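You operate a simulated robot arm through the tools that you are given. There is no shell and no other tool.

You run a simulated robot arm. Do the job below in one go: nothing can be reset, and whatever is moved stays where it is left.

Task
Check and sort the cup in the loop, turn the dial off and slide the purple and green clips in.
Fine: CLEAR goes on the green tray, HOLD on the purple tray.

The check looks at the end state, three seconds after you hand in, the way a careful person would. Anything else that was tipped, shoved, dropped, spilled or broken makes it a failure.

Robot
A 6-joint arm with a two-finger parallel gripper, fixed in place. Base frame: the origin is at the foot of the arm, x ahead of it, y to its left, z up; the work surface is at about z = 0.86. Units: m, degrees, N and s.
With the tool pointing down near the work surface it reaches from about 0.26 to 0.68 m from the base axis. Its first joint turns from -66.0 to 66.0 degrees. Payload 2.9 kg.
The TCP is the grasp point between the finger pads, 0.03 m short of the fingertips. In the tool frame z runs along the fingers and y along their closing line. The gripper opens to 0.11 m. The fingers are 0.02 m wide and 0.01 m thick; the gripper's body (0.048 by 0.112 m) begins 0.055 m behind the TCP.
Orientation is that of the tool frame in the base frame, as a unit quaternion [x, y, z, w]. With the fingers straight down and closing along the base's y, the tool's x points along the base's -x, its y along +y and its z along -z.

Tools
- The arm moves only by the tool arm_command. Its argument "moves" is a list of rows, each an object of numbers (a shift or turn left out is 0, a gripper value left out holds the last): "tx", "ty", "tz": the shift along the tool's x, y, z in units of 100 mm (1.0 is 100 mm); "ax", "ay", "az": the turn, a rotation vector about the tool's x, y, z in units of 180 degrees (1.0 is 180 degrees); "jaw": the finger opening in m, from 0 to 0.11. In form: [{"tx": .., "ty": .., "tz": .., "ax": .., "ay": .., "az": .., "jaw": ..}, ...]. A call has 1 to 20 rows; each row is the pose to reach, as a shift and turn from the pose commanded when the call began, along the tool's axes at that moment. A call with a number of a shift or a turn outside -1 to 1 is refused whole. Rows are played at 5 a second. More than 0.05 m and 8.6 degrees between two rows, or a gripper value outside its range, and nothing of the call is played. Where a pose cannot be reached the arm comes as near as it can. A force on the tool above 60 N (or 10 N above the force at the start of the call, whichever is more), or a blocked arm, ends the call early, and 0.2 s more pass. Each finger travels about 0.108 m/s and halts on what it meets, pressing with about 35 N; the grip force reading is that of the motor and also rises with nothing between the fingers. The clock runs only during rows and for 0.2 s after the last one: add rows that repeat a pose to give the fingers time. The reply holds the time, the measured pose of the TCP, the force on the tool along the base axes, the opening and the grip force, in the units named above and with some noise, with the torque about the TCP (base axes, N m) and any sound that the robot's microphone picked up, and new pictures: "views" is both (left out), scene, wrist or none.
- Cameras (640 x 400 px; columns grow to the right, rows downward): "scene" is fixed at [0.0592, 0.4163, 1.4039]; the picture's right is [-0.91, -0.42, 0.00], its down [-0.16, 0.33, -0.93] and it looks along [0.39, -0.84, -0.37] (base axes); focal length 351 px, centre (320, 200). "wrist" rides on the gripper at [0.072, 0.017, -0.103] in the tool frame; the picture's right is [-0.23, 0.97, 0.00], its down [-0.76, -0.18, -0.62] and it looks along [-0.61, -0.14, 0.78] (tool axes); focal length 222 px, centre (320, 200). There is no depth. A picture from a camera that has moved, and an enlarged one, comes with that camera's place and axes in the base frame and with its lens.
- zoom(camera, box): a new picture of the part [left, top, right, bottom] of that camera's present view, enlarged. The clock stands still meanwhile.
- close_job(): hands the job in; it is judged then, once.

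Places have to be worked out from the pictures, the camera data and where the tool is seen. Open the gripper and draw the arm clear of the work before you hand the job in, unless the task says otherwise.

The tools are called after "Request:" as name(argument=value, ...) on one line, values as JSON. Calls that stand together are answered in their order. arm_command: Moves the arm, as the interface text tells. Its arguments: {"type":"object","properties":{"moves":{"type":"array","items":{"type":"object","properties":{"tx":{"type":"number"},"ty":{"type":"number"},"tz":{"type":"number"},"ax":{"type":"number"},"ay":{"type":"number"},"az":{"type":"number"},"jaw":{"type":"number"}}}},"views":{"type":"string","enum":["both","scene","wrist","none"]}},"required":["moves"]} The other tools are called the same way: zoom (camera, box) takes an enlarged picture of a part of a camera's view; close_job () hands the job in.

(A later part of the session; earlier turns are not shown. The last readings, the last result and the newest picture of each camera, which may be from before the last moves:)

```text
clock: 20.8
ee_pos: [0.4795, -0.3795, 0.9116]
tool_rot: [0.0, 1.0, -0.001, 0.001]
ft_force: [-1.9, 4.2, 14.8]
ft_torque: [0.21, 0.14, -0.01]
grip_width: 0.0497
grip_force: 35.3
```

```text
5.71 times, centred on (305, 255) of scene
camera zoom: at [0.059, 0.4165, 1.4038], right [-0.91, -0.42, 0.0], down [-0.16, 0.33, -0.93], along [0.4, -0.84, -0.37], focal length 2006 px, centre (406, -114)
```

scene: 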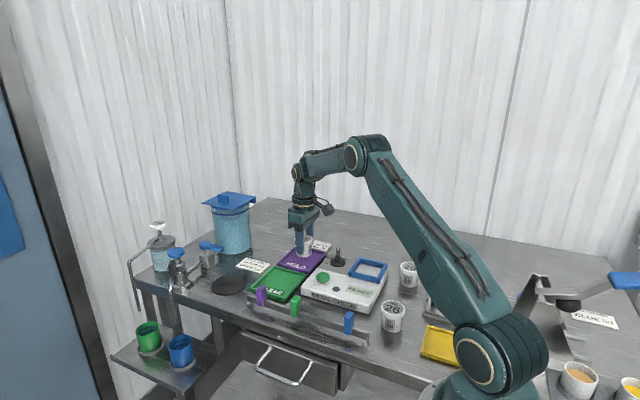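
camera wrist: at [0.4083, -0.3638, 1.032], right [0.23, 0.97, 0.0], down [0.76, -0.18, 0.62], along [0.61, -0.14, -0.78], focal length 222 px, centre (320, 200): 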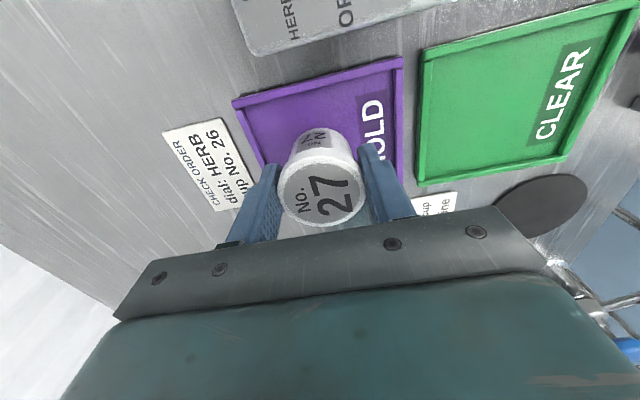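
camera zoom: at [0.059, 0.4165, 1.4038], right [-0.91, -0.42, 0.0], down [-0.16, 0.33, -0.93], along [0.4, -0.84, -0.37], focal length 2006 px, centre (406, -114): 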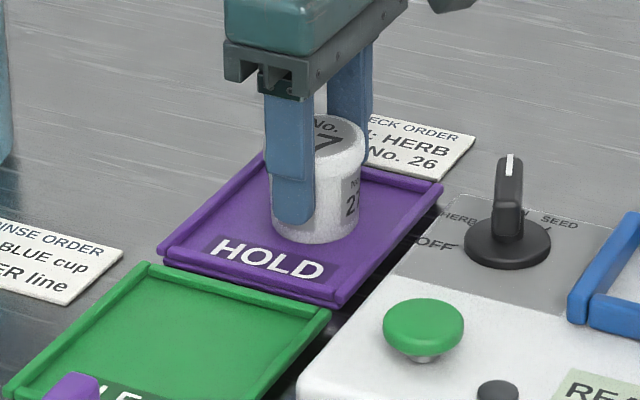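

Touch-down (15 N). I ease off 1 mm, open the fingers, and lift straight up.

Request:
arm_command(moves=[{"tz": -0.01}, {"tz": -0.01, "jaw": 0.055}, {"tz": -0.01, "jaw": 0.075}, {"tz": -0.01, "jaw": 0.075}, {"tz": -0.2}, {"tz": -0.5}, {"tz": -0.8}, {"tz": -0.8}], views="both")

Request:
zoom(camera="scene", box=[250, 200, 370, 300])

```text
clock: 22.6
ee_pos: [0.4802, -0.3788, 0.9903]
tool_rot: [0.0, 1.0, 0.0, 0.0]
ft_force: [0.7, -0.2, 0.0]
ft_torque: [-0.01, -0.02, 0.0]
grip_width: 0.075
grip_force: 0.0
camera wrist: at [0.4076, -0.3634, 1.0933], right [0.23, 0.97, 0.0], down [0.76, -0.18, 0.62], along [0.61, -0.14, -0.78], focal length 222 px, centre (320, 200)
```

scene: 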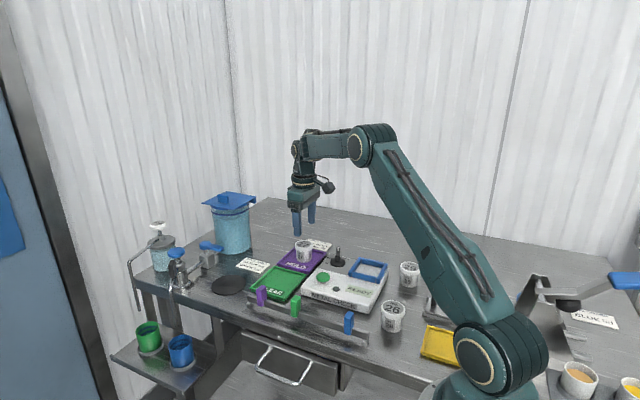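
wrist: 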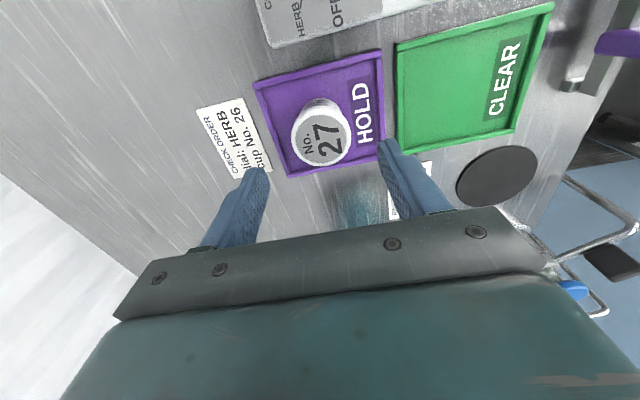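

```text
4.00 times, centred on (310, 250) of scene
camera zoom: at [0.0592, 0.4163, 1.4039], right [-0.91, -0.42, 0.0], down [-0.16, 0.33, -0.93], along [0.39, -0.84, -0.37], focal length 1404 px, centre (360, 0)
```

zoom: 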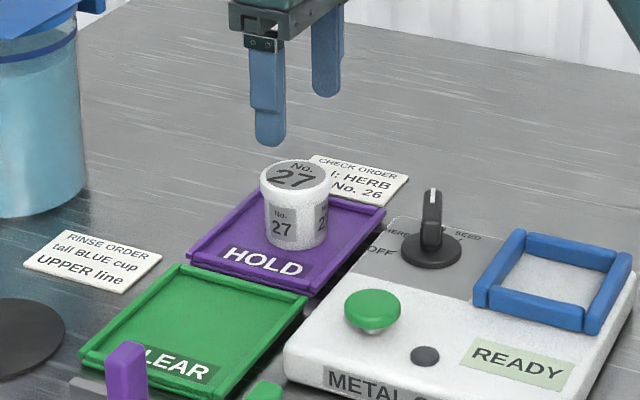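

Cup 27 stands upright on the HOLD tray. Next the dial: I rise, move toward it and turn the tool 70° clockwise so the fingers will close across the dial's bar.

Request:
arm_command(moves=[{"tz": -0.15}, {"tx": 0.15, "tz": -0.35, "az": 0.043}, {"tx": 0.3, "ty": 0.05, "tz": -0.35, "az": 0.086}, {"tx": 0.45, "ty": 0.1, "tz": -0.35, "az": 0.129}, {"tx": 0.6, "ty": 0.15, "tz": -0.35, "az": 0.172}, {"tx": 0.75, "ty": 0.2, "tz": -0.35, "az": 0.215}, {"tx": 0.9, "ty": 0.2, "tz": -0.35, "az": 0.258}, {"tx": 1.0, "ty": 0.2, "tz": -0.35, "az": 0.301}, {"tx": 1.0, "ty": 0.2, "tz": -0.35, "az": 0.344}, {"tx": 1.0, "ty": 0.2, "tz": -0.35, "az": 0.389}, {"tx": 1.0, "ty": 0.2, "tz": -0.35, "az": 0.389}], views="both")

Request:
zoom(camera="scene", box=[270, 200, 390, 300])

Request:
zoom(camera="wrist", box=[220, 60, 420, 220])

```text
clock: 25.0
ee_pos: [0.3802, -0.3605, 1.0274]
tool_rot: [0.574, 0.819, 0.0, 0.0]
ft_force: [0.0, 0.3, -0.6]
ft_torque: [-0.02, -0.03, -0.01]
grip_width: 0.075
grip_force: 0.0
camera wrist: at [0.3717, -0.2865, 1.1296], right [0.99, 0.12, 0.0], down [0.09, -0.78, 0.62], along [0.07, -0.62, -0.78], focal length 222 px, centre (320, 200)
```

scene: 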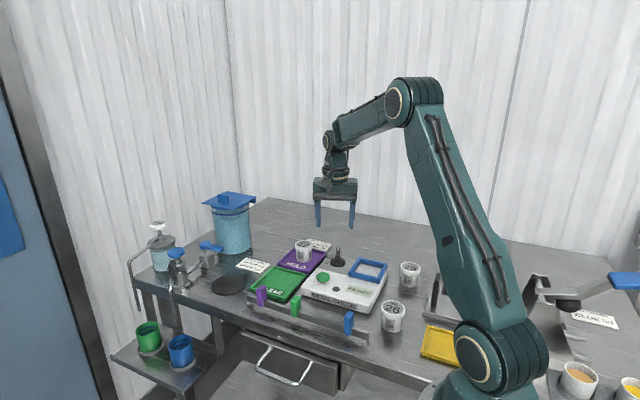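
wrist: 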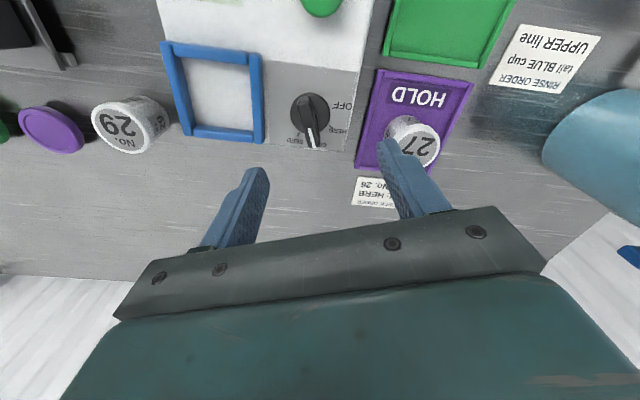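

```text
4.00 times, centred on (330, 250) of scene
camera zoom: at [0.0592, 0.4163, 1.4039], right [-0.91, -0.42, 0.0], down [-0.16, 0.33, -0.93], along [0.39, -0.84, -0.37], focal length 1404 px, centre (280, 0)
```

zoom: 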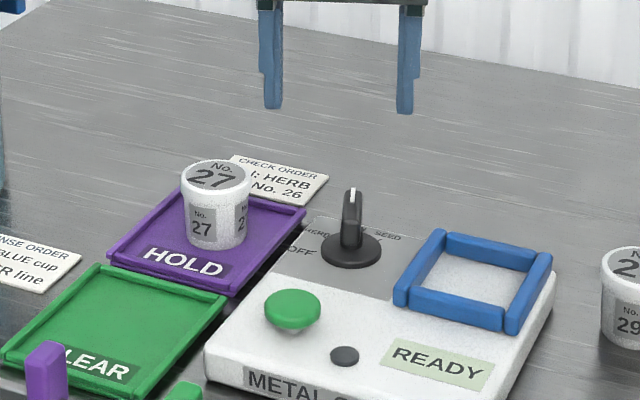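

```text
2.50 times, centred on (320, 140) of wrist
camera zoom: at [0.3717, -0.2865, 1.1296], right [0.99, 0.12, 0.0], down [0.09, -0.78, 0.62], along [0.07, -0.62, -0.78], focal length 555 px, centre (320, 350)
```

zoom: 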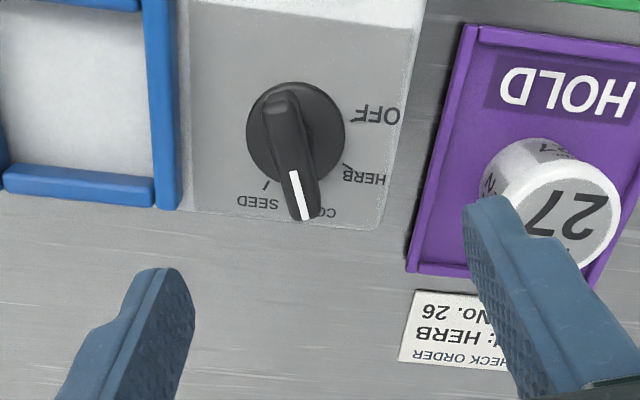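

The view shows dial ticks OFF, HERB, CORN(covered), SEED; the bar is at CORN, about -71°, centred near (0.3685, -0.359). I line the fingers up above the bar, just over its top.

Request:
arm_command(moves=[{"tx": 0.054, "ty": -0.105, "tz": 0.1, "jaw": 0.06}, {"tx": 0.054, "ty": -0.105, "tz": 0.35}, {"tx": 0.054, "ty": -0.105, "tz": 0.6}, {"tx": 0.054, "ty": -0.105, "tz": 0.6}], views="both")

Request:
zoom(camera="scene", box=[300, 210, 380, 290])

Request:
zoom(camera="wrist", box=[220, 80, 420, 240])

```text
clock: 26.0
ee_pos: [0.3677, -0.3582, 0.9658]
tool_rot: [0.574, 0.819, 0.0, 0.001]
ft_force: [0.3, -0.2, 0.6]
ft_torque: [-0.01, 0.01, 0.04]
grip_width: 0.06
grip_force: 0.0
camera wrist: at [0.3599, -0.2853, 1.0689], right [0.99, 0.12, 0.0], down [0.09, -0.78, 0.62], along [0.07, -0.62, -0.78], focal length 222 px, centre (320, 200)
```

scene: 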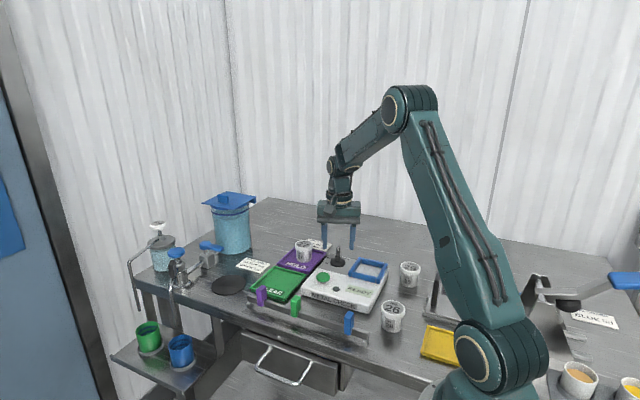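
wrist: 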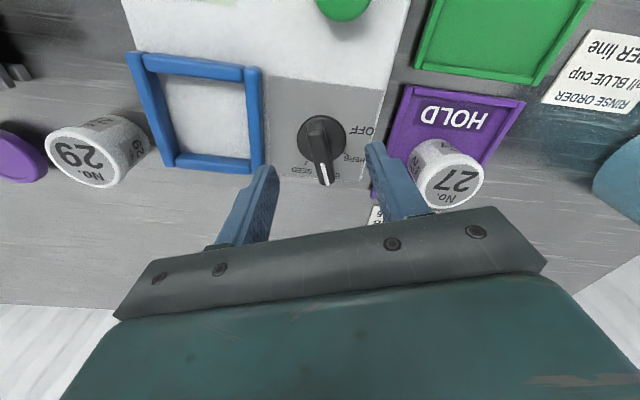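

```text
5.00 times, centred on (340, 250) of scene
camera zoom: at [0.0592, 0.4163, 1.4039], right [-0.91, -0.42, 0.0], down [-0.16, 0.33, -0.93], along [0.39, -0.84, -0.37], focal length 1755 px, centre (220, -50)
```

zoom: 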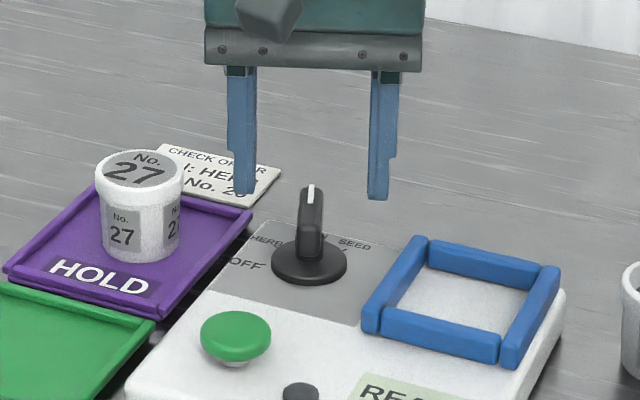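

```text
2.50 times, centred on (320, 160) of wrist
camera zoom: at [0.3599, -0.2853, 1.0689], right [0.99, 0.12, 0.0], down [0.09, -0.78, 0.62], along [0.07, -0.62, -0.78], focal length 555 px, centre (320, 300)
```

zoom: 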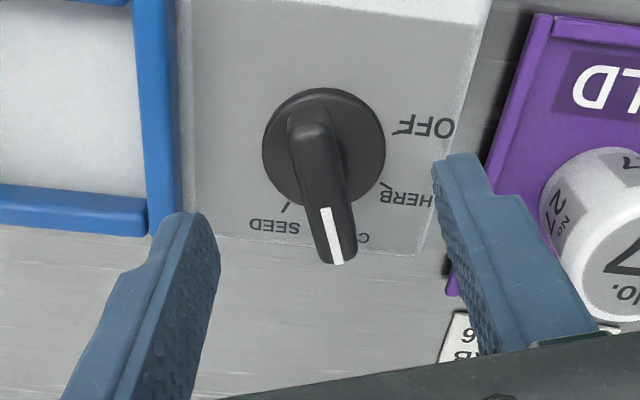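

Fingers straddle the dial bar well (dial centre computes to (0.3695, -0.359)). Ticks compute to OFF≈+11°, HERB≈-30°, CORN≈-70°, so OFF needs about 80° counter-clockwise. I lower and close on the bar.

Request:
arm_command(moves=[{"tx": -0.005, "ty": 0.01, "tz": 0.15}, {"tx": -0.005, "ty": 0.01, "tz": 0.33}, {"tx": -0.005, "ty": 0.01, "tz": 0.33}], views="none")

Request:
zoom(camera="wrist", box=[220, 80, 420, 240])

Request:
zoom(camera="scene", box=[300, 210, 380, 290])

```text
clock: 26.8
ee_pos: [0.3694, -0.3589, 0.9323]
tool_rot: [0.574, 0.819, 0.0, 0.0]
ft_force: [-0.9, 0.5, -0.1]
ft_torque: [0.0, 0.03, -0.01]
grip_width: 0.0599
grip_force: 0.0
```

```text
2.50 times, centred on (320, 160) of wrist
camera zoom: at [0.3616, -0.2851, 1.0346], right [0.99, 0.12, 0.0], down [0.09, -0.78, 0.62], along [0.07, -0.62, -0.78], focal length 555 px, centre (320, 300)
```

zoom: 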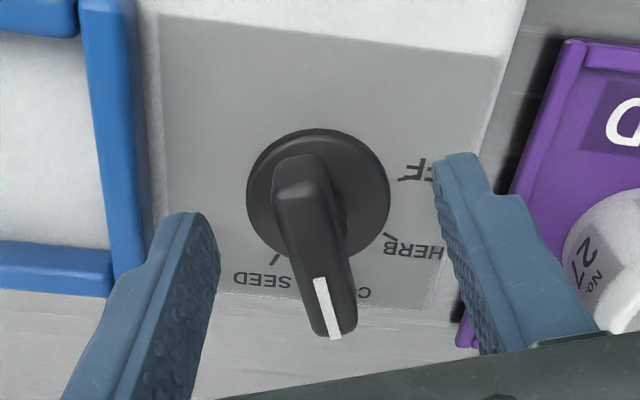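

```text
5.00 times, centred on (340, 250) of scene
camera zoom: at [0.0592, 0.4163, 1.4039], right [-0.91, -0.42, 0.0], down [-0.16, 0.33, -0.93], along [0.39, -0.84, -0.37], focal length 1755 px, centre (220, -50)
```

zoom: 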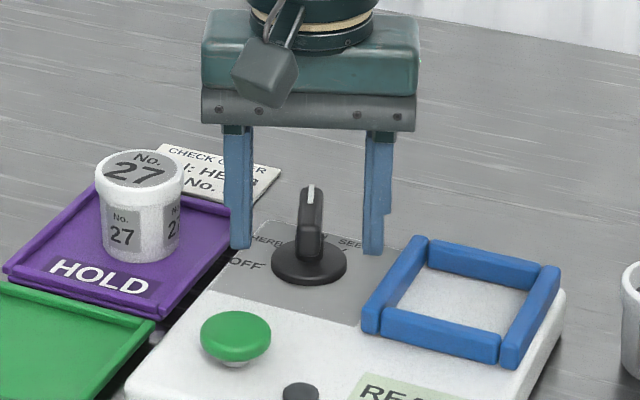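

TCP is within a millimetre of the dial axis. I close on the bar.

Request:
arm_command(moves=[{"jaw": 0.04}, {"jaw": 0.02}, {"jaw": 0.0}, {"jaw": 0.0}, {"jaw": 0.0}], views="none")

Request:
zoom(camera="wrist", box=[220, 80, 420, 240])

```text
clock: 28.0
ee_pos: [0.3692, -0.3589, 0.9357]
tool_rot: [0.575, 0.818, -0.001, 0.003]
ft_force: [-21.1, -1.2, 45.2]
ft_torque: [0.56, 0.95, -0.08]
grip_width: 0.0175
grip_force: 44.8
```

```text
2.50 times, centred on (320, 160) of wrist
camera zoom: at [0.3605, -0.2857, 1.0379], right [0.99, 0.12, 0.0], down [0.09, -0.77, 0.63], along [0.07, -0.62, -0.78], focal length 555 px, centre (320, 300)
```

zoom: 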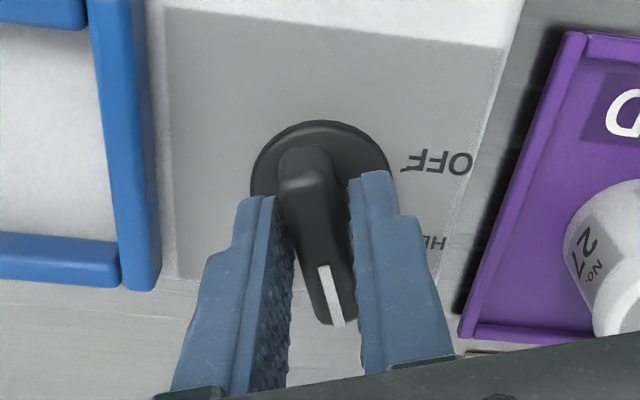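

Closing produced 45 N upward: the tips are riding on the knob's flared base. I open again and go up ~9 mm before re-closing.

Request:
arm_command(moves=[{"jaw": 0.03}, {"jaw": 0.045}, {"tz": -0.05, "jaw": 0.045}, {"tz": -0.1, "jaw": 0.045}, {"tz": -0.1, "jaw": 0.045}], views="none")

Request:
zoom(camera="scene", box=[310, 225, 370, 285])

Request:
zoom(camera="wrist", box=[240, 80, 400, 220])

```text
clock: 29.2
ee_pos: [0.3685, -0.3567, 0.9417]
tool_rot: [0.574, 0.819, 0.0, 0.0]
ft_force: [0.0, -0.2, -0.4]
ft_torque: [0.0, 0.0, 0.0]
grip_width: 0.045
grip_force: 0.0
```

```text
6.67 times, centred on (340, 255) of scene
camera zoom: at [0.0592, 0.4163, 1.4039], right [-0.91, -0.42, 0.0], down [-0.16, 0.33, -0.93], along [0.39, -0.84, -0.37], focal length 2340 px, centre (187, -167)
```

zoom: 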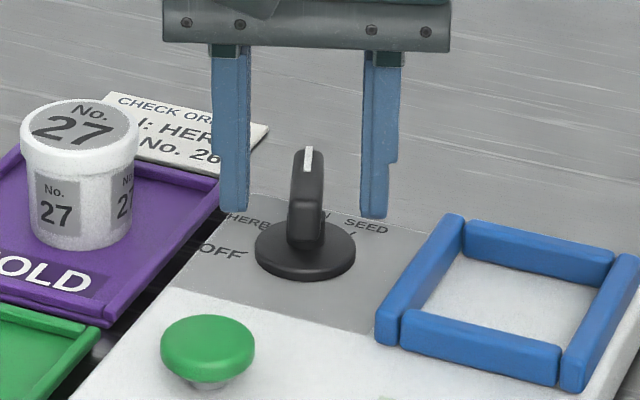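

```text
2.86 times, centred on (320, 150) of wrist
camera zoom: at [0.3609, -0.2846, 1.045], right [0.99, 0.12, 0.0], down [0.09, -0.78, 0.62], along [0.07, -0.62, -0.78], focal length 635 px, centre (320, 343)
```

zoom: 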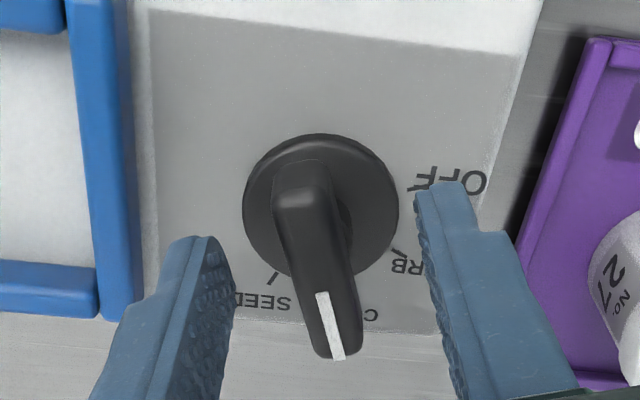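

Clear again and the dial unmoved. I close here, with tips about 14 mm below the bar's top.

Request:
arm_command(moves=[{"jaw": 0.03}, {"jaw": 0.015}, {"jaw": 0.005}, {"jaw": 0.005}], views="none")

Request:
zoom(camera="wrist", box=[240, 80, 400, 220])

```text
clock: 30.2
ee_pos: [0.3685, -0.3581, 0.9417]
tool_rot: [0.575, 0.818, 0.0, -0.001]
ft_force: [-6.8, -2.3, 2.0]
ft_torque: [0.0, 0.15, 0.0]
grip_width: 0.0129
grip_force: 44.8
```

```text
2.86 times, centred on (320, 150) of wrist
camera zoom: at [0.3604, -0.2849, 1.045], right [0.99, 0.12, 0.0], down [0.09, -0.78, 0.62], along [0.07, -0.62, -0.78], focal length 635 px, centre (320, 343)
```

zoom: 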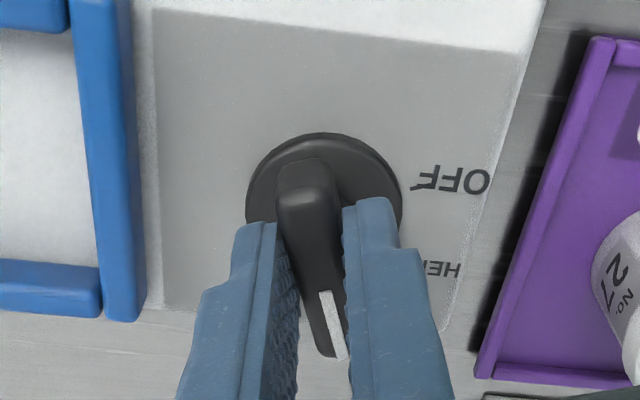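

Good grip on the bar (13 mm) with low forces. I turn counter-clockwise, first 24°, and check.

Request:
arm_command(moves=[{"ty": -0.005, "az": -0.04}, {"ty": -0.005, "az": -0.08}, {"ty": -0.005, "az": -0.12}, {"ty": -0.005, "az": -0.133}], views="none")

Request:
zoom(camera="wrist", box=[240, 80, 400, 220])

```text
clock: 31.2
ee_pos: [0.3674, -0.3603, 0.9423]
tool_rot: [0.392, 0.92, 0.0, -0.001]
ft_force: [-18.9, -7.2, -3.7]
ft_torque: [-1.08, -0.52, -0.13]
grip_width: 0.013
grip_force: 44.8
```

```text
2.86 times, centred on (320, 150) of wrist
camera zoom: at [0.3298, -0.2958, 1.0451], right [0.86, 0.51, 0.0], down [0.4, -0.67, 0.62], along [0.32, -0.54, -0.78], focal length 635 px, centre (320, 343)
```

zoom: 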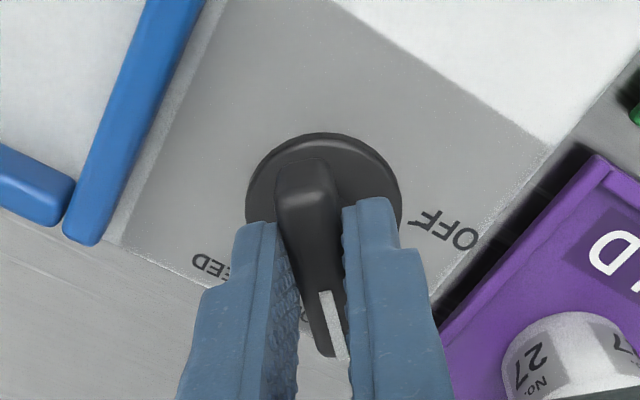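

The dial follows. There's a ~20 N lateral load from a small axis offset, so I shift ~1.5 mm to relieve it while turning another 28°.

Request:
arm_command(moves=[{"tx": 0.006, "ty": -0.015}, {"tx": 0.006, "ty": -0.015, "az": -0.04}, {"tx": 0.006, "ty": -0.015, "az": -0.08}, {"tx": 0.006, "ty": -0.015, "az": -0.12}, {"tx": 0.006, "ty": -0.015, "az": -0.155}], views="none")

Request:
zoom(camera="wrist", box=[240, 80, 400, 220])

Request:
zoom(camera="scene", box=[290, 220, 390, 310])

```text
clock: 32.4
ee_pos: [0.3666, -0.361, 0.9426]
tool_rot: [0.16, 0.987, -0.001, -0.001]
ft_force: [-21.6, -14.0, -4.4]
ft_torque: [-0.01, 0.72, -0.1]
grip_width: 0.0128
grip_force: 44.8
```

```text
2.86 times, centred on (320, 150) of wrist
camera zoom: at [0.3034, -0.3224, 1.0452], right [0.52, 0.85, 0.0], down [0.67, -0.41, 0.62], along [0.53, -0.33, -0.78], focal length 635 px, centre (320, 343)
```

zoom: 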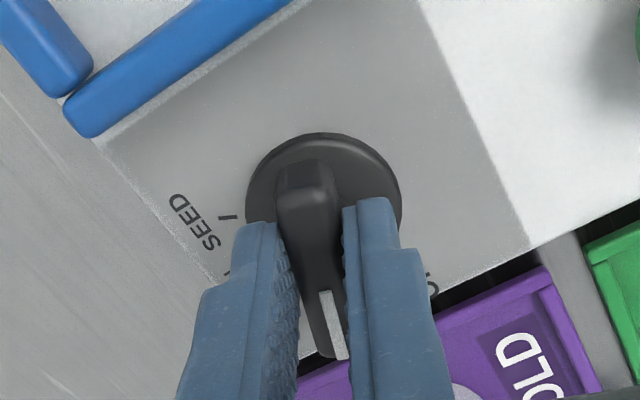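

```text
4.44 times, centred on (340, 265) of scene
camera zoom: at [0.0588, 0.4158, 1.404], right [-0.91, -0.42, 0.0], down [-0.16, 0.33, -0.93], along [0.4, -0.84, -0.37], focal length 1560 px, centre (231, -89)
```

zoom: 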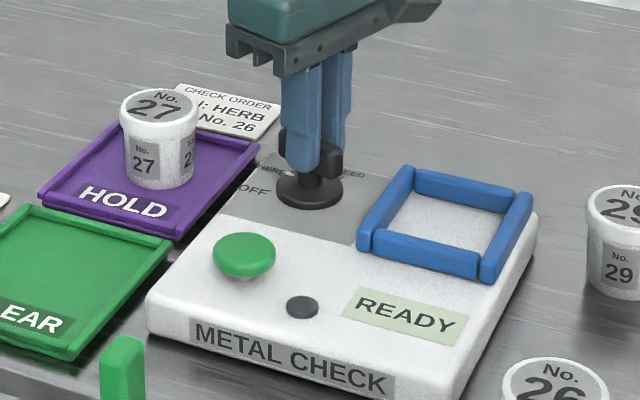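

Dial turned 52° so far; the load says the axis lies slightly more toward -x/-y, so I shift 2 mm that way while turning the remaining ~28°.

Request:
arm_command(moves=[{"tx": 0.014, "ty": -0.02}, {"tx": 0.014, "ty": -0.02, "az": -0.04}, {"tx": 0.014, "ty": -0.02, "az": -0.08}, {"tx": 0.014, "ty": -0.02, "az": -0.12}, {"tx": 0.014, "ty": -0.02, "az": -0.158}, {"tx": 0.014, "ty": -0.02, "az": -0.158}], views="none")

Request:
zoom(camera="wrist", box=[240, 80, 400, 220])

Request:
zoom(camera="scene", box=[290, 220, 390, 310])

```text
clock: 33.8
ee_pos: [0.366, -0.363, 0.9409]
tool_rot: [-0.089, 0.996, -0.001, 0.0]
ft_force: [-6.7, -20.2, -7.3]
ft_torque: [-0.22, -0.17, -0.06]
grip_width: 0.0127
grip_force: 45.3
```

```text
2.86 times, centred on (320, 150) of wrist
camera zoom: at [0.2918, -0.3592, 1.0449], right [0.05, 1.0, 0.0], down [0.78, -0.04, 0.62], along [0.62, -0.03, -0.78], focal length 635 px, centre (320, 343)
```

zoom: 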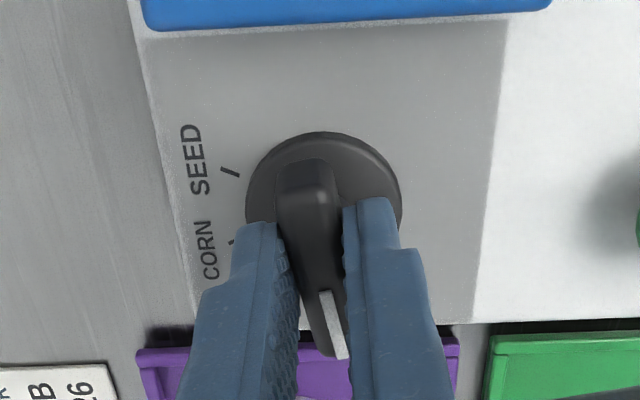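

```text
4.44 times, centred on (340, 265) of scene
camera zoom: at [0.0591, 0.4157, 1.4041], right [-0.91, -0.42, 0.0], down [-0.16, 0.33, -0.93], along [0.4, -0.84, -0.37], focal length 1560 px, centre (231, -89)
```

zoom: 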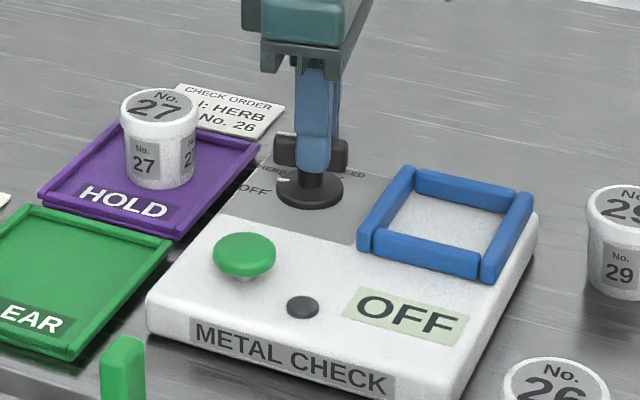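

The display now reads OFF. I open the fingers, lift straight up and verify the pointer.

Request:
arm_command(moves=[{"jaw": 0.02}, {"jaw": 0.045}, {"jaw": 0.045}, {"tz": -0.2}, {"tz": -0.5}, {"tz": -0.8}, {"tz": -0.8}], views="both")

Request:
zoom(camera="scene", box=[290, 220, 390, 310])

Request:
zoom(camera="wrist", box=[240, 80, 400, 220])

```text
clock: 35.4
ee_pos: [0.365, -0.3642, 1.0257]
tool_rot: [-0.09, 0.996, 0.0, 0.0]
ft_force: [1.5, 0.7, -0.3]
ft_torque: [-0.01, -0.02, 0.0]
grip_width: 0.045
grip_force: 0.1
camera wrist: at [0.2917, -0.3607, 1.129], right [0.05, 1.0, 0.0], down [0.78, -0.04, 0.62], along [0.62, -0.03, -0.78], focal length 222 px, centre (320, 200)
```

scene: 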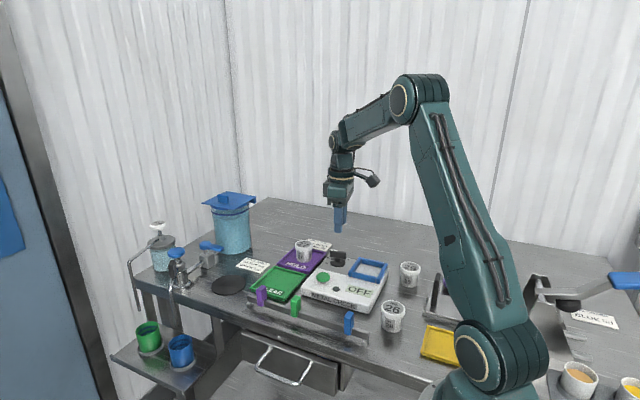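
wrist: 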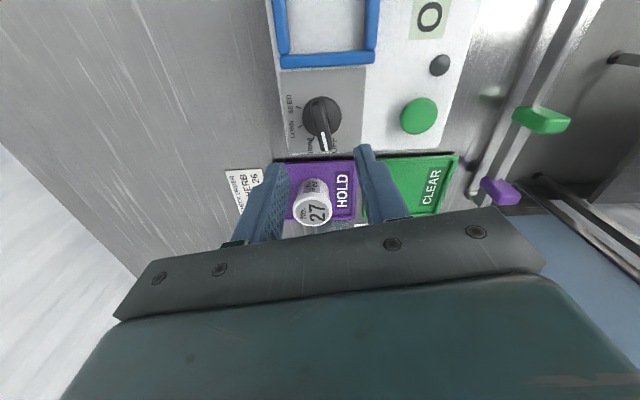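

```text
4.44 times, centred on (340, 265) of scene
camera zoom: at [0.0592, 0.4163, 1.4039], right [-0.91, -0.42, 0.0], down [-0.16, 0.33, -0.93], along [0.39, -0.84, -0.37], focal length 1560 px, centre (231, -89)
```

zoom: 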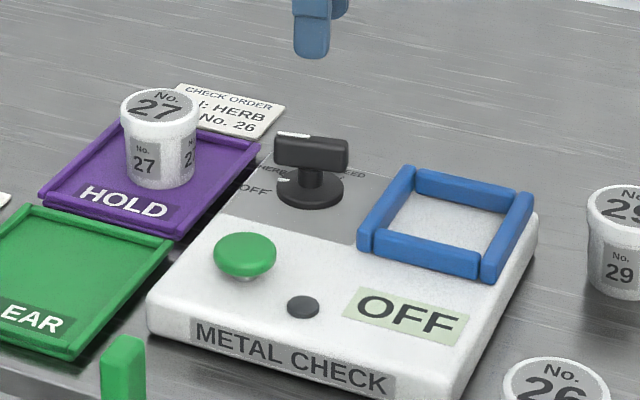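

```text
2.86 times, centred on (320, 150) of wrist
camera zoom: at [0.2917, -0.3607, 1.129], right [0.05, 1.0, 0.0], down [0.78, -0.04, 0.62], along [0.62, -0.03, -0.78], focal length 635 px, centre (320, 343)
```

zoom: 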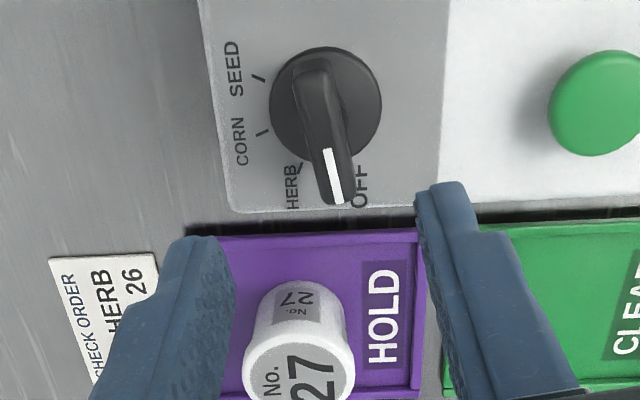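

Dial and display are at OFF. Now the clips: I straighten the tool and travel at safe height toward the rail.

Request:
arm_command(moves=[{"tx": -0.08, "ty": 0.33, "az": 0.02}, {"tx": -0.16, "ty": 0.66, "az": 0.04}, {"tx": -0.236, "ty": 0.97, "az": 0.0567}, {"tx": -0.236, "ty": 0.97, "az": 0.0567}], views="none")

Request:
arm_command(moves=[{"tx": -0.02, "ty": 0.35}, {"tx": -0.04, "ty": 0.7}, {"tx": -0.06, "ty": 1.0}, {"tx": -0.06, "ty": 1.0}], views="both")

Request:
zoom(camera="wrist", box=[250, 20, 450, 180])

```text
clock: 36.4
ee_pos: [0.369, -0.2619, 1.0223]
tool_rot: [-0.001, 1.0, 0.0, 0.001]
ft_force: [-0.2, 0.0, -0.5]
ft_torque: [-0.01, -0.02, 0.02]
grip_width: 0.0452
grip_force: 0.0
```

```text
clock: 37.4
ee_pos: [0.3782, -0.1624, 1.0209]
tool_rot: [0.0, 1.0, -0.001, 0.0]
ft_force: [-0.2, -0.6, 0.3]
ft_torque: [-0.04, 0.01, 0.01]
grip_width: 0.0449
grip_force: 0.1
camera wrist: at [0.3064, -0.1457, 1.1237], right [0.23, 0.97, 0.0], down [0.76, -0.18, 0.62], along [0.61, -0.14, -0.78], focal length 222 px, centre (320, 200)
```

scene: 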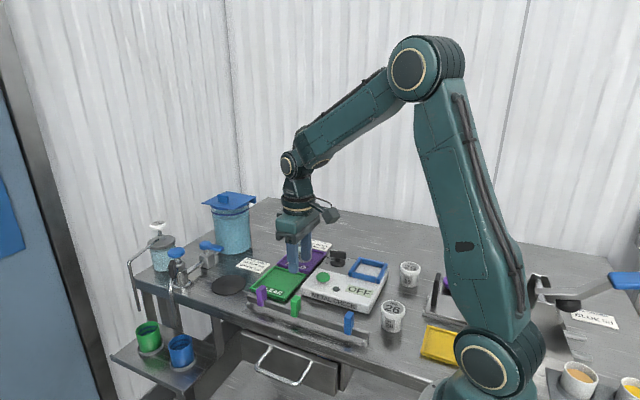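
wrist: 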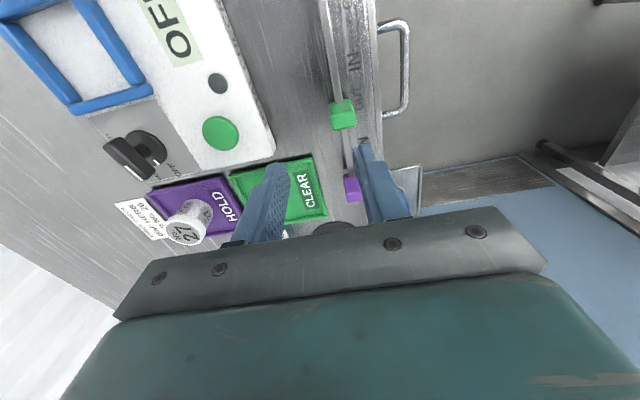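

```text
2.50 times, centred on (350, 100) of wrist
camera zoom: at [0.3064, -0.1457, 1.1237], right [0.23, 0.97, 0.0], down [0.76, -0.18, 0.62], along [0.61, -0.14, -0.78], focal length 555 px, centre (245, 450)
```

zoom: 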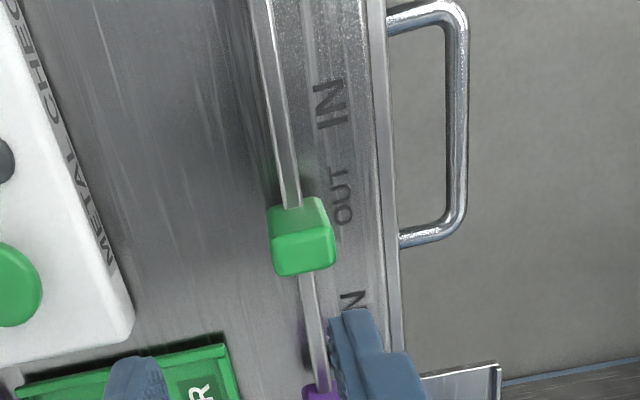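

The green clip is at about (0.3775, -0.1405), top z≈0.924; its IN mark is at x≈0.343, 36 mm nearer the base. I position above it and hover just over its top.

Request:
arm_command(moves=[{"ty": 0.22, "tz": 0.1}, {"ty": 0.22, "tz": 0.4}, {"ty": 0.22, "tz": 0.58}, {"ty": 0.22, "tz": 0.58}], views="both")

Request:
zoom(camera="wrist", box=[240, 80, 440, 240])

Request:
zoom(camera="scene", box=[240, 250, 360, 350])

```text
clock: 38.4
ee_pos: [0.3773, -0.1385, 0.9638]
tool_rot: [-0.002, 1.0, 0.0, 0.0]
ft_force: [-0.4, 0.7, 1.0]
ft_torque: [-0.01, 0.0, -0.01]
grip_width: 0.0451
grip_force: 0.1
camera wrist: at [0.3055, -0.1229, 1.0669], right [0.23, 0.97, 0.0], down [0.76, -0.18, 0.62], along [0.61, -0.14, -0.78], focal length 222 px, centre (320, 200)
```

scene: 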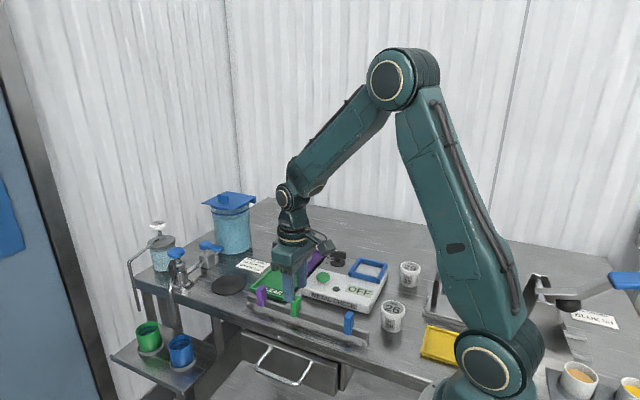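
wrist: 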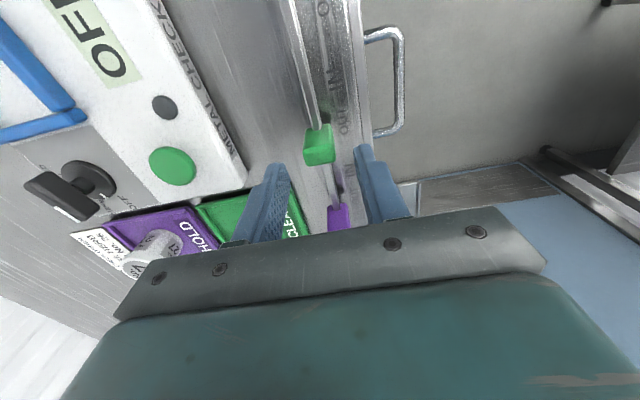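

```text
2.50 times, centred on (340, 160) of wrist
camera zoom: at [0.3055, -0.1229, 1.0669], right [0.23, 0.97, 0.0], down [0.76, -0.18, 0.62], along [0.61, -0.14, -0.78], focal length 555 px, centre (270, 300)
```

zoom: 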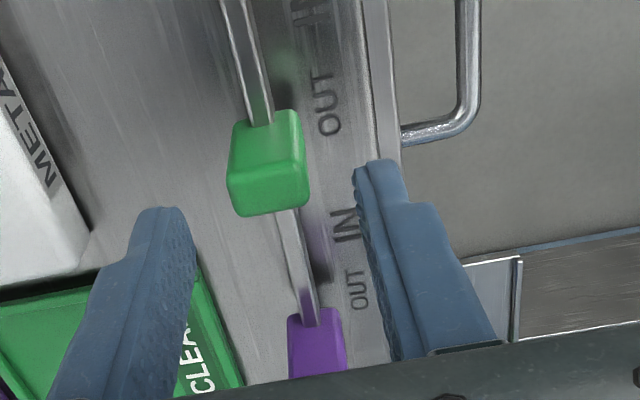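

```text
4.00 times, centred on (300, 300) of scene
camera zoom: at [0.0592, 0.4163, 1.4039], right [-0.91, -0.42, 0.0], down [-0.16, 0.33, -0.93], along [0.39, -0.84, -0.37], focal length 1404 px, centre (400, -200)
```

zoom: 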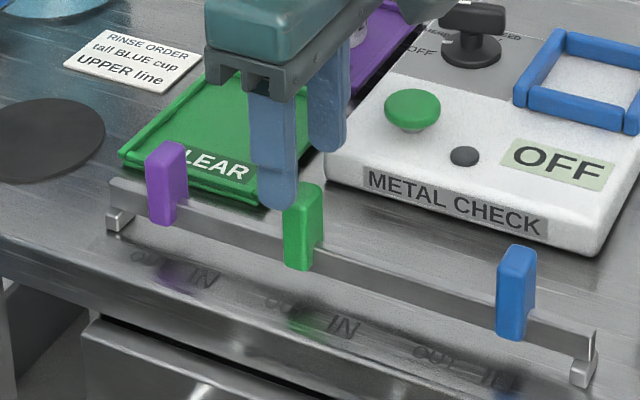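

Fingers straddle the green clip cleanly. I lower to TCP z≈0.932 and close on it.

Request:
arm_command(moves=[{"ty": -0.01, "tz": 0.15}, {"ty": -0.01, "tz": 0.32}, {"ty": -0.01, "tz": 0.32}, {"ty": -0.01, "tz": 0.32, "jaw": 0.03}, {"ty": -0.01, "tz": 0.32, "jaw": 0.01}, {"ty": -0.01, "tz": 0.32, "jaw": 0.01}], views="both")

Request:
zoom(camera="wrist", box=[240, 80, 440, 240])

Request:
zoom(camera="scene", box=[240, 250, 360, 350])

```text
clock: 39.8
ee_pos: [0.3778, -0.1387, 0.9324]
tool_rot: [-0.001, 1.0, 0.001, -0.001]
ft_force: [0.5, 7.8, -1.5]
ft_torque: [0.12, -0.52, -0.08]
grip_width: 0.0238
grip_force: 45.0
camera wrist: at [0.3061, -0.1241, 1.0361], right [0.22, 0.97, 0.0], down [0.76, -0.18, 0.62], along [0.61, -0.14, -0.78], focal length 222 px, centre (320, 200)
```

scene: 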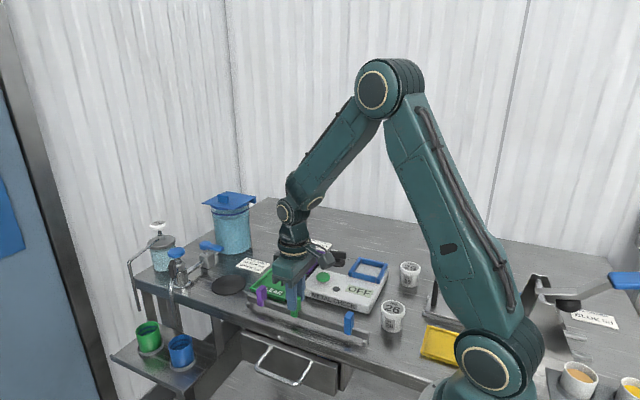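
wrist: 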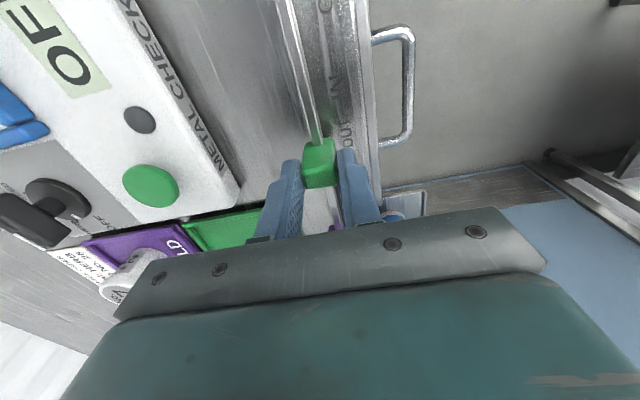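

```text
2.50 times, centred on (340, 160) of wrist
camera zoom: at [0.3061, -0.1241, 1.0361], right [0.22, 0.97, 0.0], down [0.76, -0.18, 0.62], along [0.61, -0.14, -0.78], focal length 555 px, centre (270, 300)
```

zoom: 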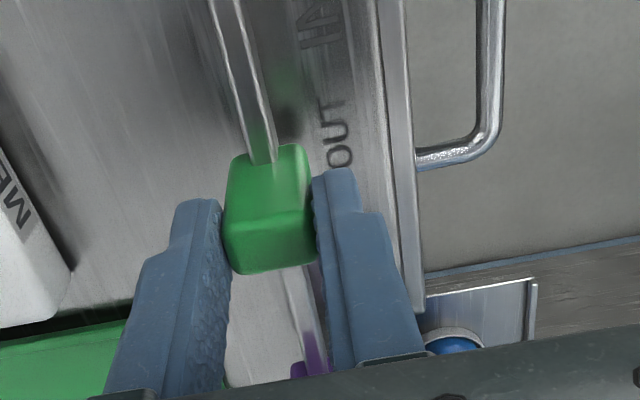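

```text
4.00 times, centred on (300, 300) of scene
camera zoom: at [0.0592, 0.4165, 1.4038], right [-0.91, -0.42, 0.0], down [-0.16, 0.33, -0.93], along [0.4, -0.84, -0.37], focal length 1404 px, centre (400, -200)
```

zoom: 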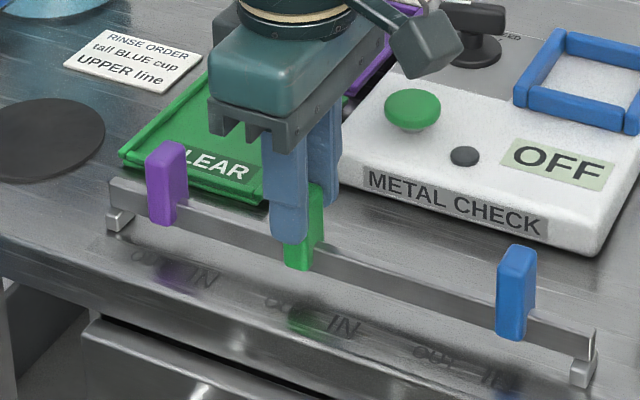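

Green clip is gripped (24 mm). I slide it toward the base by 35 mm in small steps.

Request:
arm_command(moves=[{"tx": 0.05}, {"tx": 0.1}, {"tx": 0.15}, {"tx": 0.2}, {"tx": 0.25}, {"tx": 0.3}, {"tx": 0.35}, {"tx": 0.35}], views="both")

Request:
zoom(camera="wrist", box=[240, 80, 440, 240])

Request:
zoom(camera="scene", box=[240, 250, 360, 350])

```text
clock: 41.6
ee_pos: [0.3435, -0.1391, 0.9345]
tool_rot: [0.001, 1.0, 0.0, 0.002]
ft_force: [1.0, 8.0, 28.6]
ft_torque: [0.36, 0.27, 0.15]
grip_width: 0.0238
grip_force: 44.9
camera wrist: at [0.2713, -0.1236, 1.0356], right [0.23, 0.97, 0.0], down [0.76, -0.18, 0.63], along [0.61, -0.14, -0.78], focal length 222 px, centre (320, 200)
```

scene: 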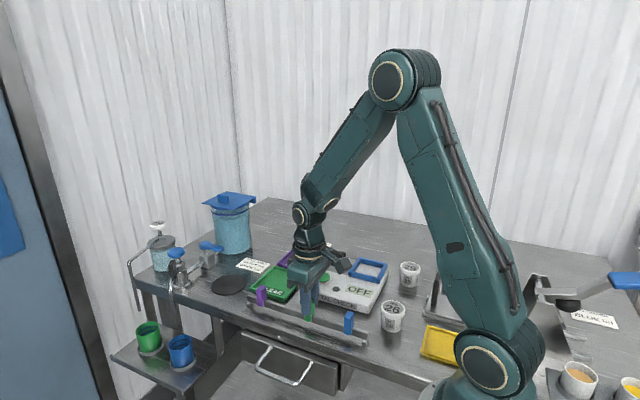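
wrist: 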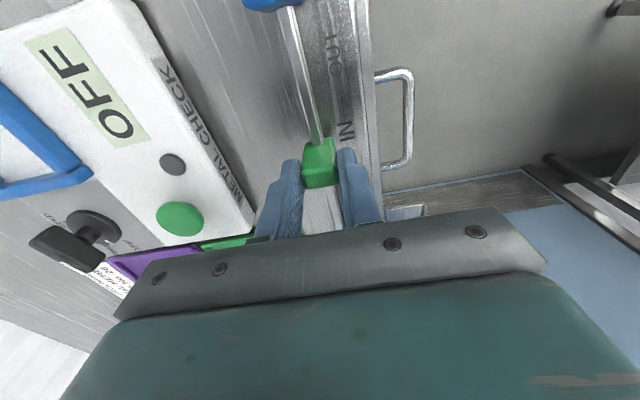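

```text
2.50 times, centred on (340, 160) of wrist
camera zoom: at [0.2713, -0.1236, 1.0356], right [0.23, 0.97, 0.0], down [0.76, -0.18, 0.63], along [0.61, -0.14, -0.78], focal length 555 px, centre (270, 300)
```

zoom: 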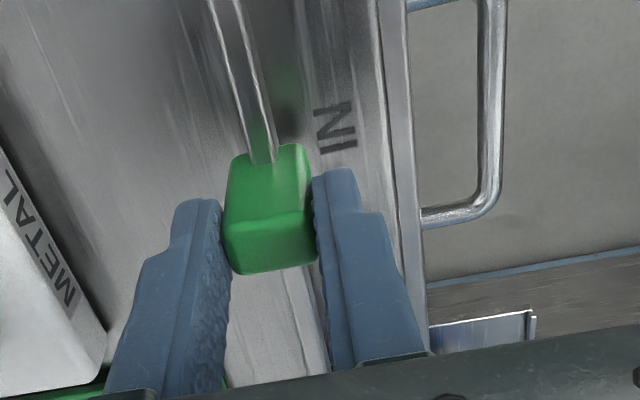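

```text
4.00 times, centred on (300, 300) of scene
camera zoom: at [0.0589, 0.4166, 1.4038], right [-0.91, -0.42, 0.0], down [-0.16, 0.33, -0.93], along [0.4, -0.84, -0.37], focal length 1404 px, centre (400, -200)
```

zoom: 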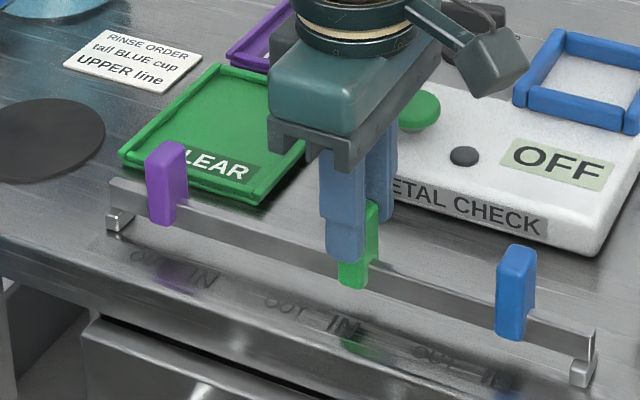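

Green moved 34 mm with hardly any x-resistance, nearly aligned with IN. I push on 3 mm more to see whether there's an end stop.

Request:
arm_command(moves=[{"tx": 0.01}, {"tx": 0.02}, {"tx": 0.03}, {"tx": 0.03}], views="none")

Request:
zoom(camera="wrist", box=[240, 80, 440, 240])

Request:
zoom(camera="scene", box=[240, 250, 380, 360])

```text
clock: 42.6
ee_pos: [0.3422, -0.1389, 0.9334]
tool_rot: [-0.001, 1.0, -0.001, 0.003]
ft_force: [15.5, 2.3, 15.8]
ft_torque: [0.01, -0.39, -0.17]
grip_width: 0.0239
grip_force: 44.8
```

```text
2.50 times, centred on (340, 160) of wrist
camera zoom: at [0.2694, -0.1237, 1.0354], right [0.23, 0.97, 0.0], down [0.76, -0.18, 0.63], along [0.61, -0.14, -0.78], focal length 555 px, centre (270, 300)
```

zoom: 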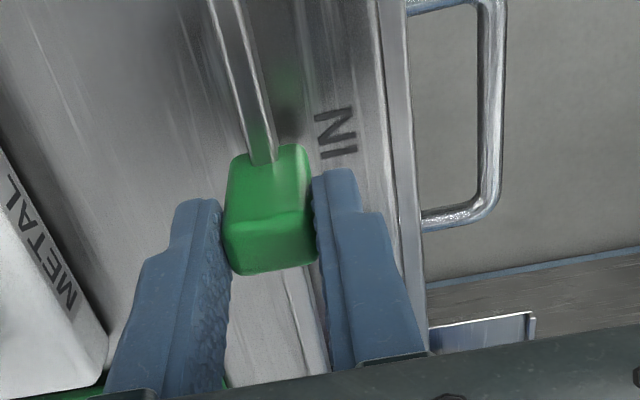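

```text
3.64 times, centred on (310, 305) of scene
camera zoom: at [0.0595, 0.4164, 1.4038], right [-0.91, -0.42, 0.0], down [-0.16, 0.33, -0.93], along [0.39, -0.84, -0.37], focal length 1277 px, centre (356, -182)
```

zoom: 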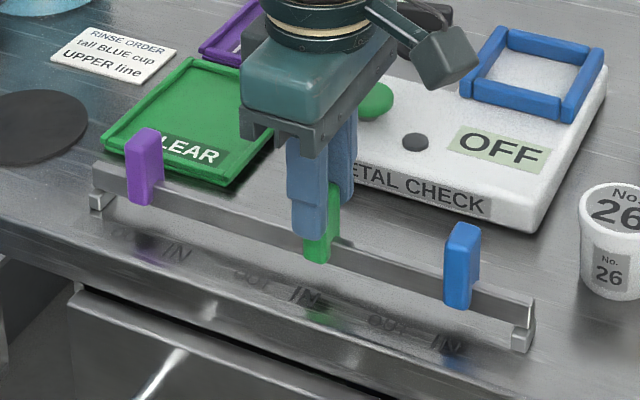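

The x-force rose to 15 N with the clip lined up at IN: that's the stop. I open, rise, and move over toward the purple clip (about 0.464, -0.140).

Request:
arm_command(moves=[{"tx": -0.01}, {"tx": -0.01, "jaw": 0.035}, {"tx": -0.01, "jaw": 0.048}, {"tx": -0.01, "jaw": 0.048}, {"tx": -0.01, "tz": -0.2}, {"tx": -0.01, "tz": -0.45}, {"tx": -0.01, "tz": -0.45}], views="scene")

Request:
zoom(camera="scene", box=[240, 250, 380, 360])

```text
clock: 44.2
ee_pos: [0.3399, -0.1387, 0.9781]
tool_rot: [-0.001, 1.0, 0.0, 0.0]
ft_force: [-0.1, 0.9, -0.1]
ft_torque: [-0.01, 0.01, -0.01]
grip_width: 0.0481
grip_force: 0.0
```

scene: 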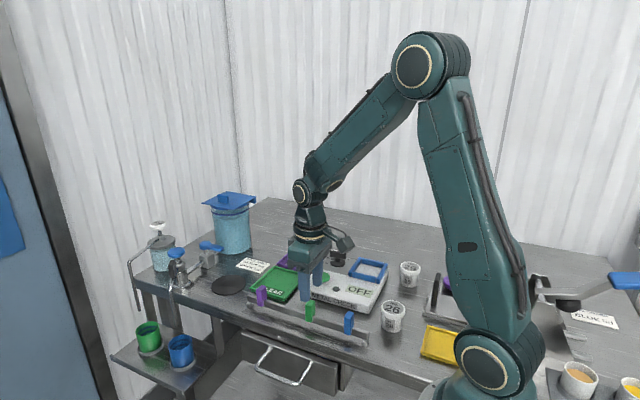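

```text
3.64 times, centred on (310, 305) of scene
camera zoom: at [0.0592, 0.4163, 1.4039], right [-0.91, -0.42, 0.0], down [-0.16, 0.33, -0.93], along [0.39, -0.84, -0.37], focal length 1277 px, centre (356, -182)
```

zoom: 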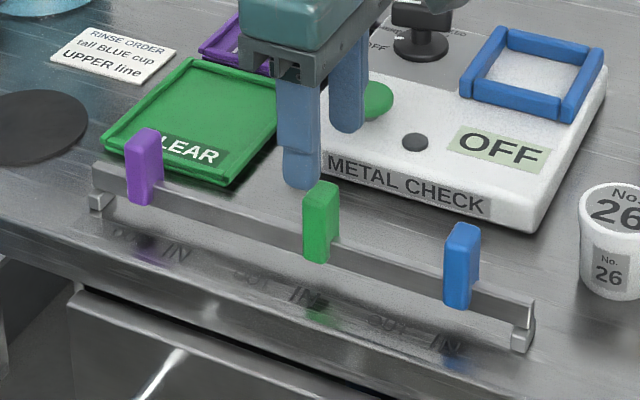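

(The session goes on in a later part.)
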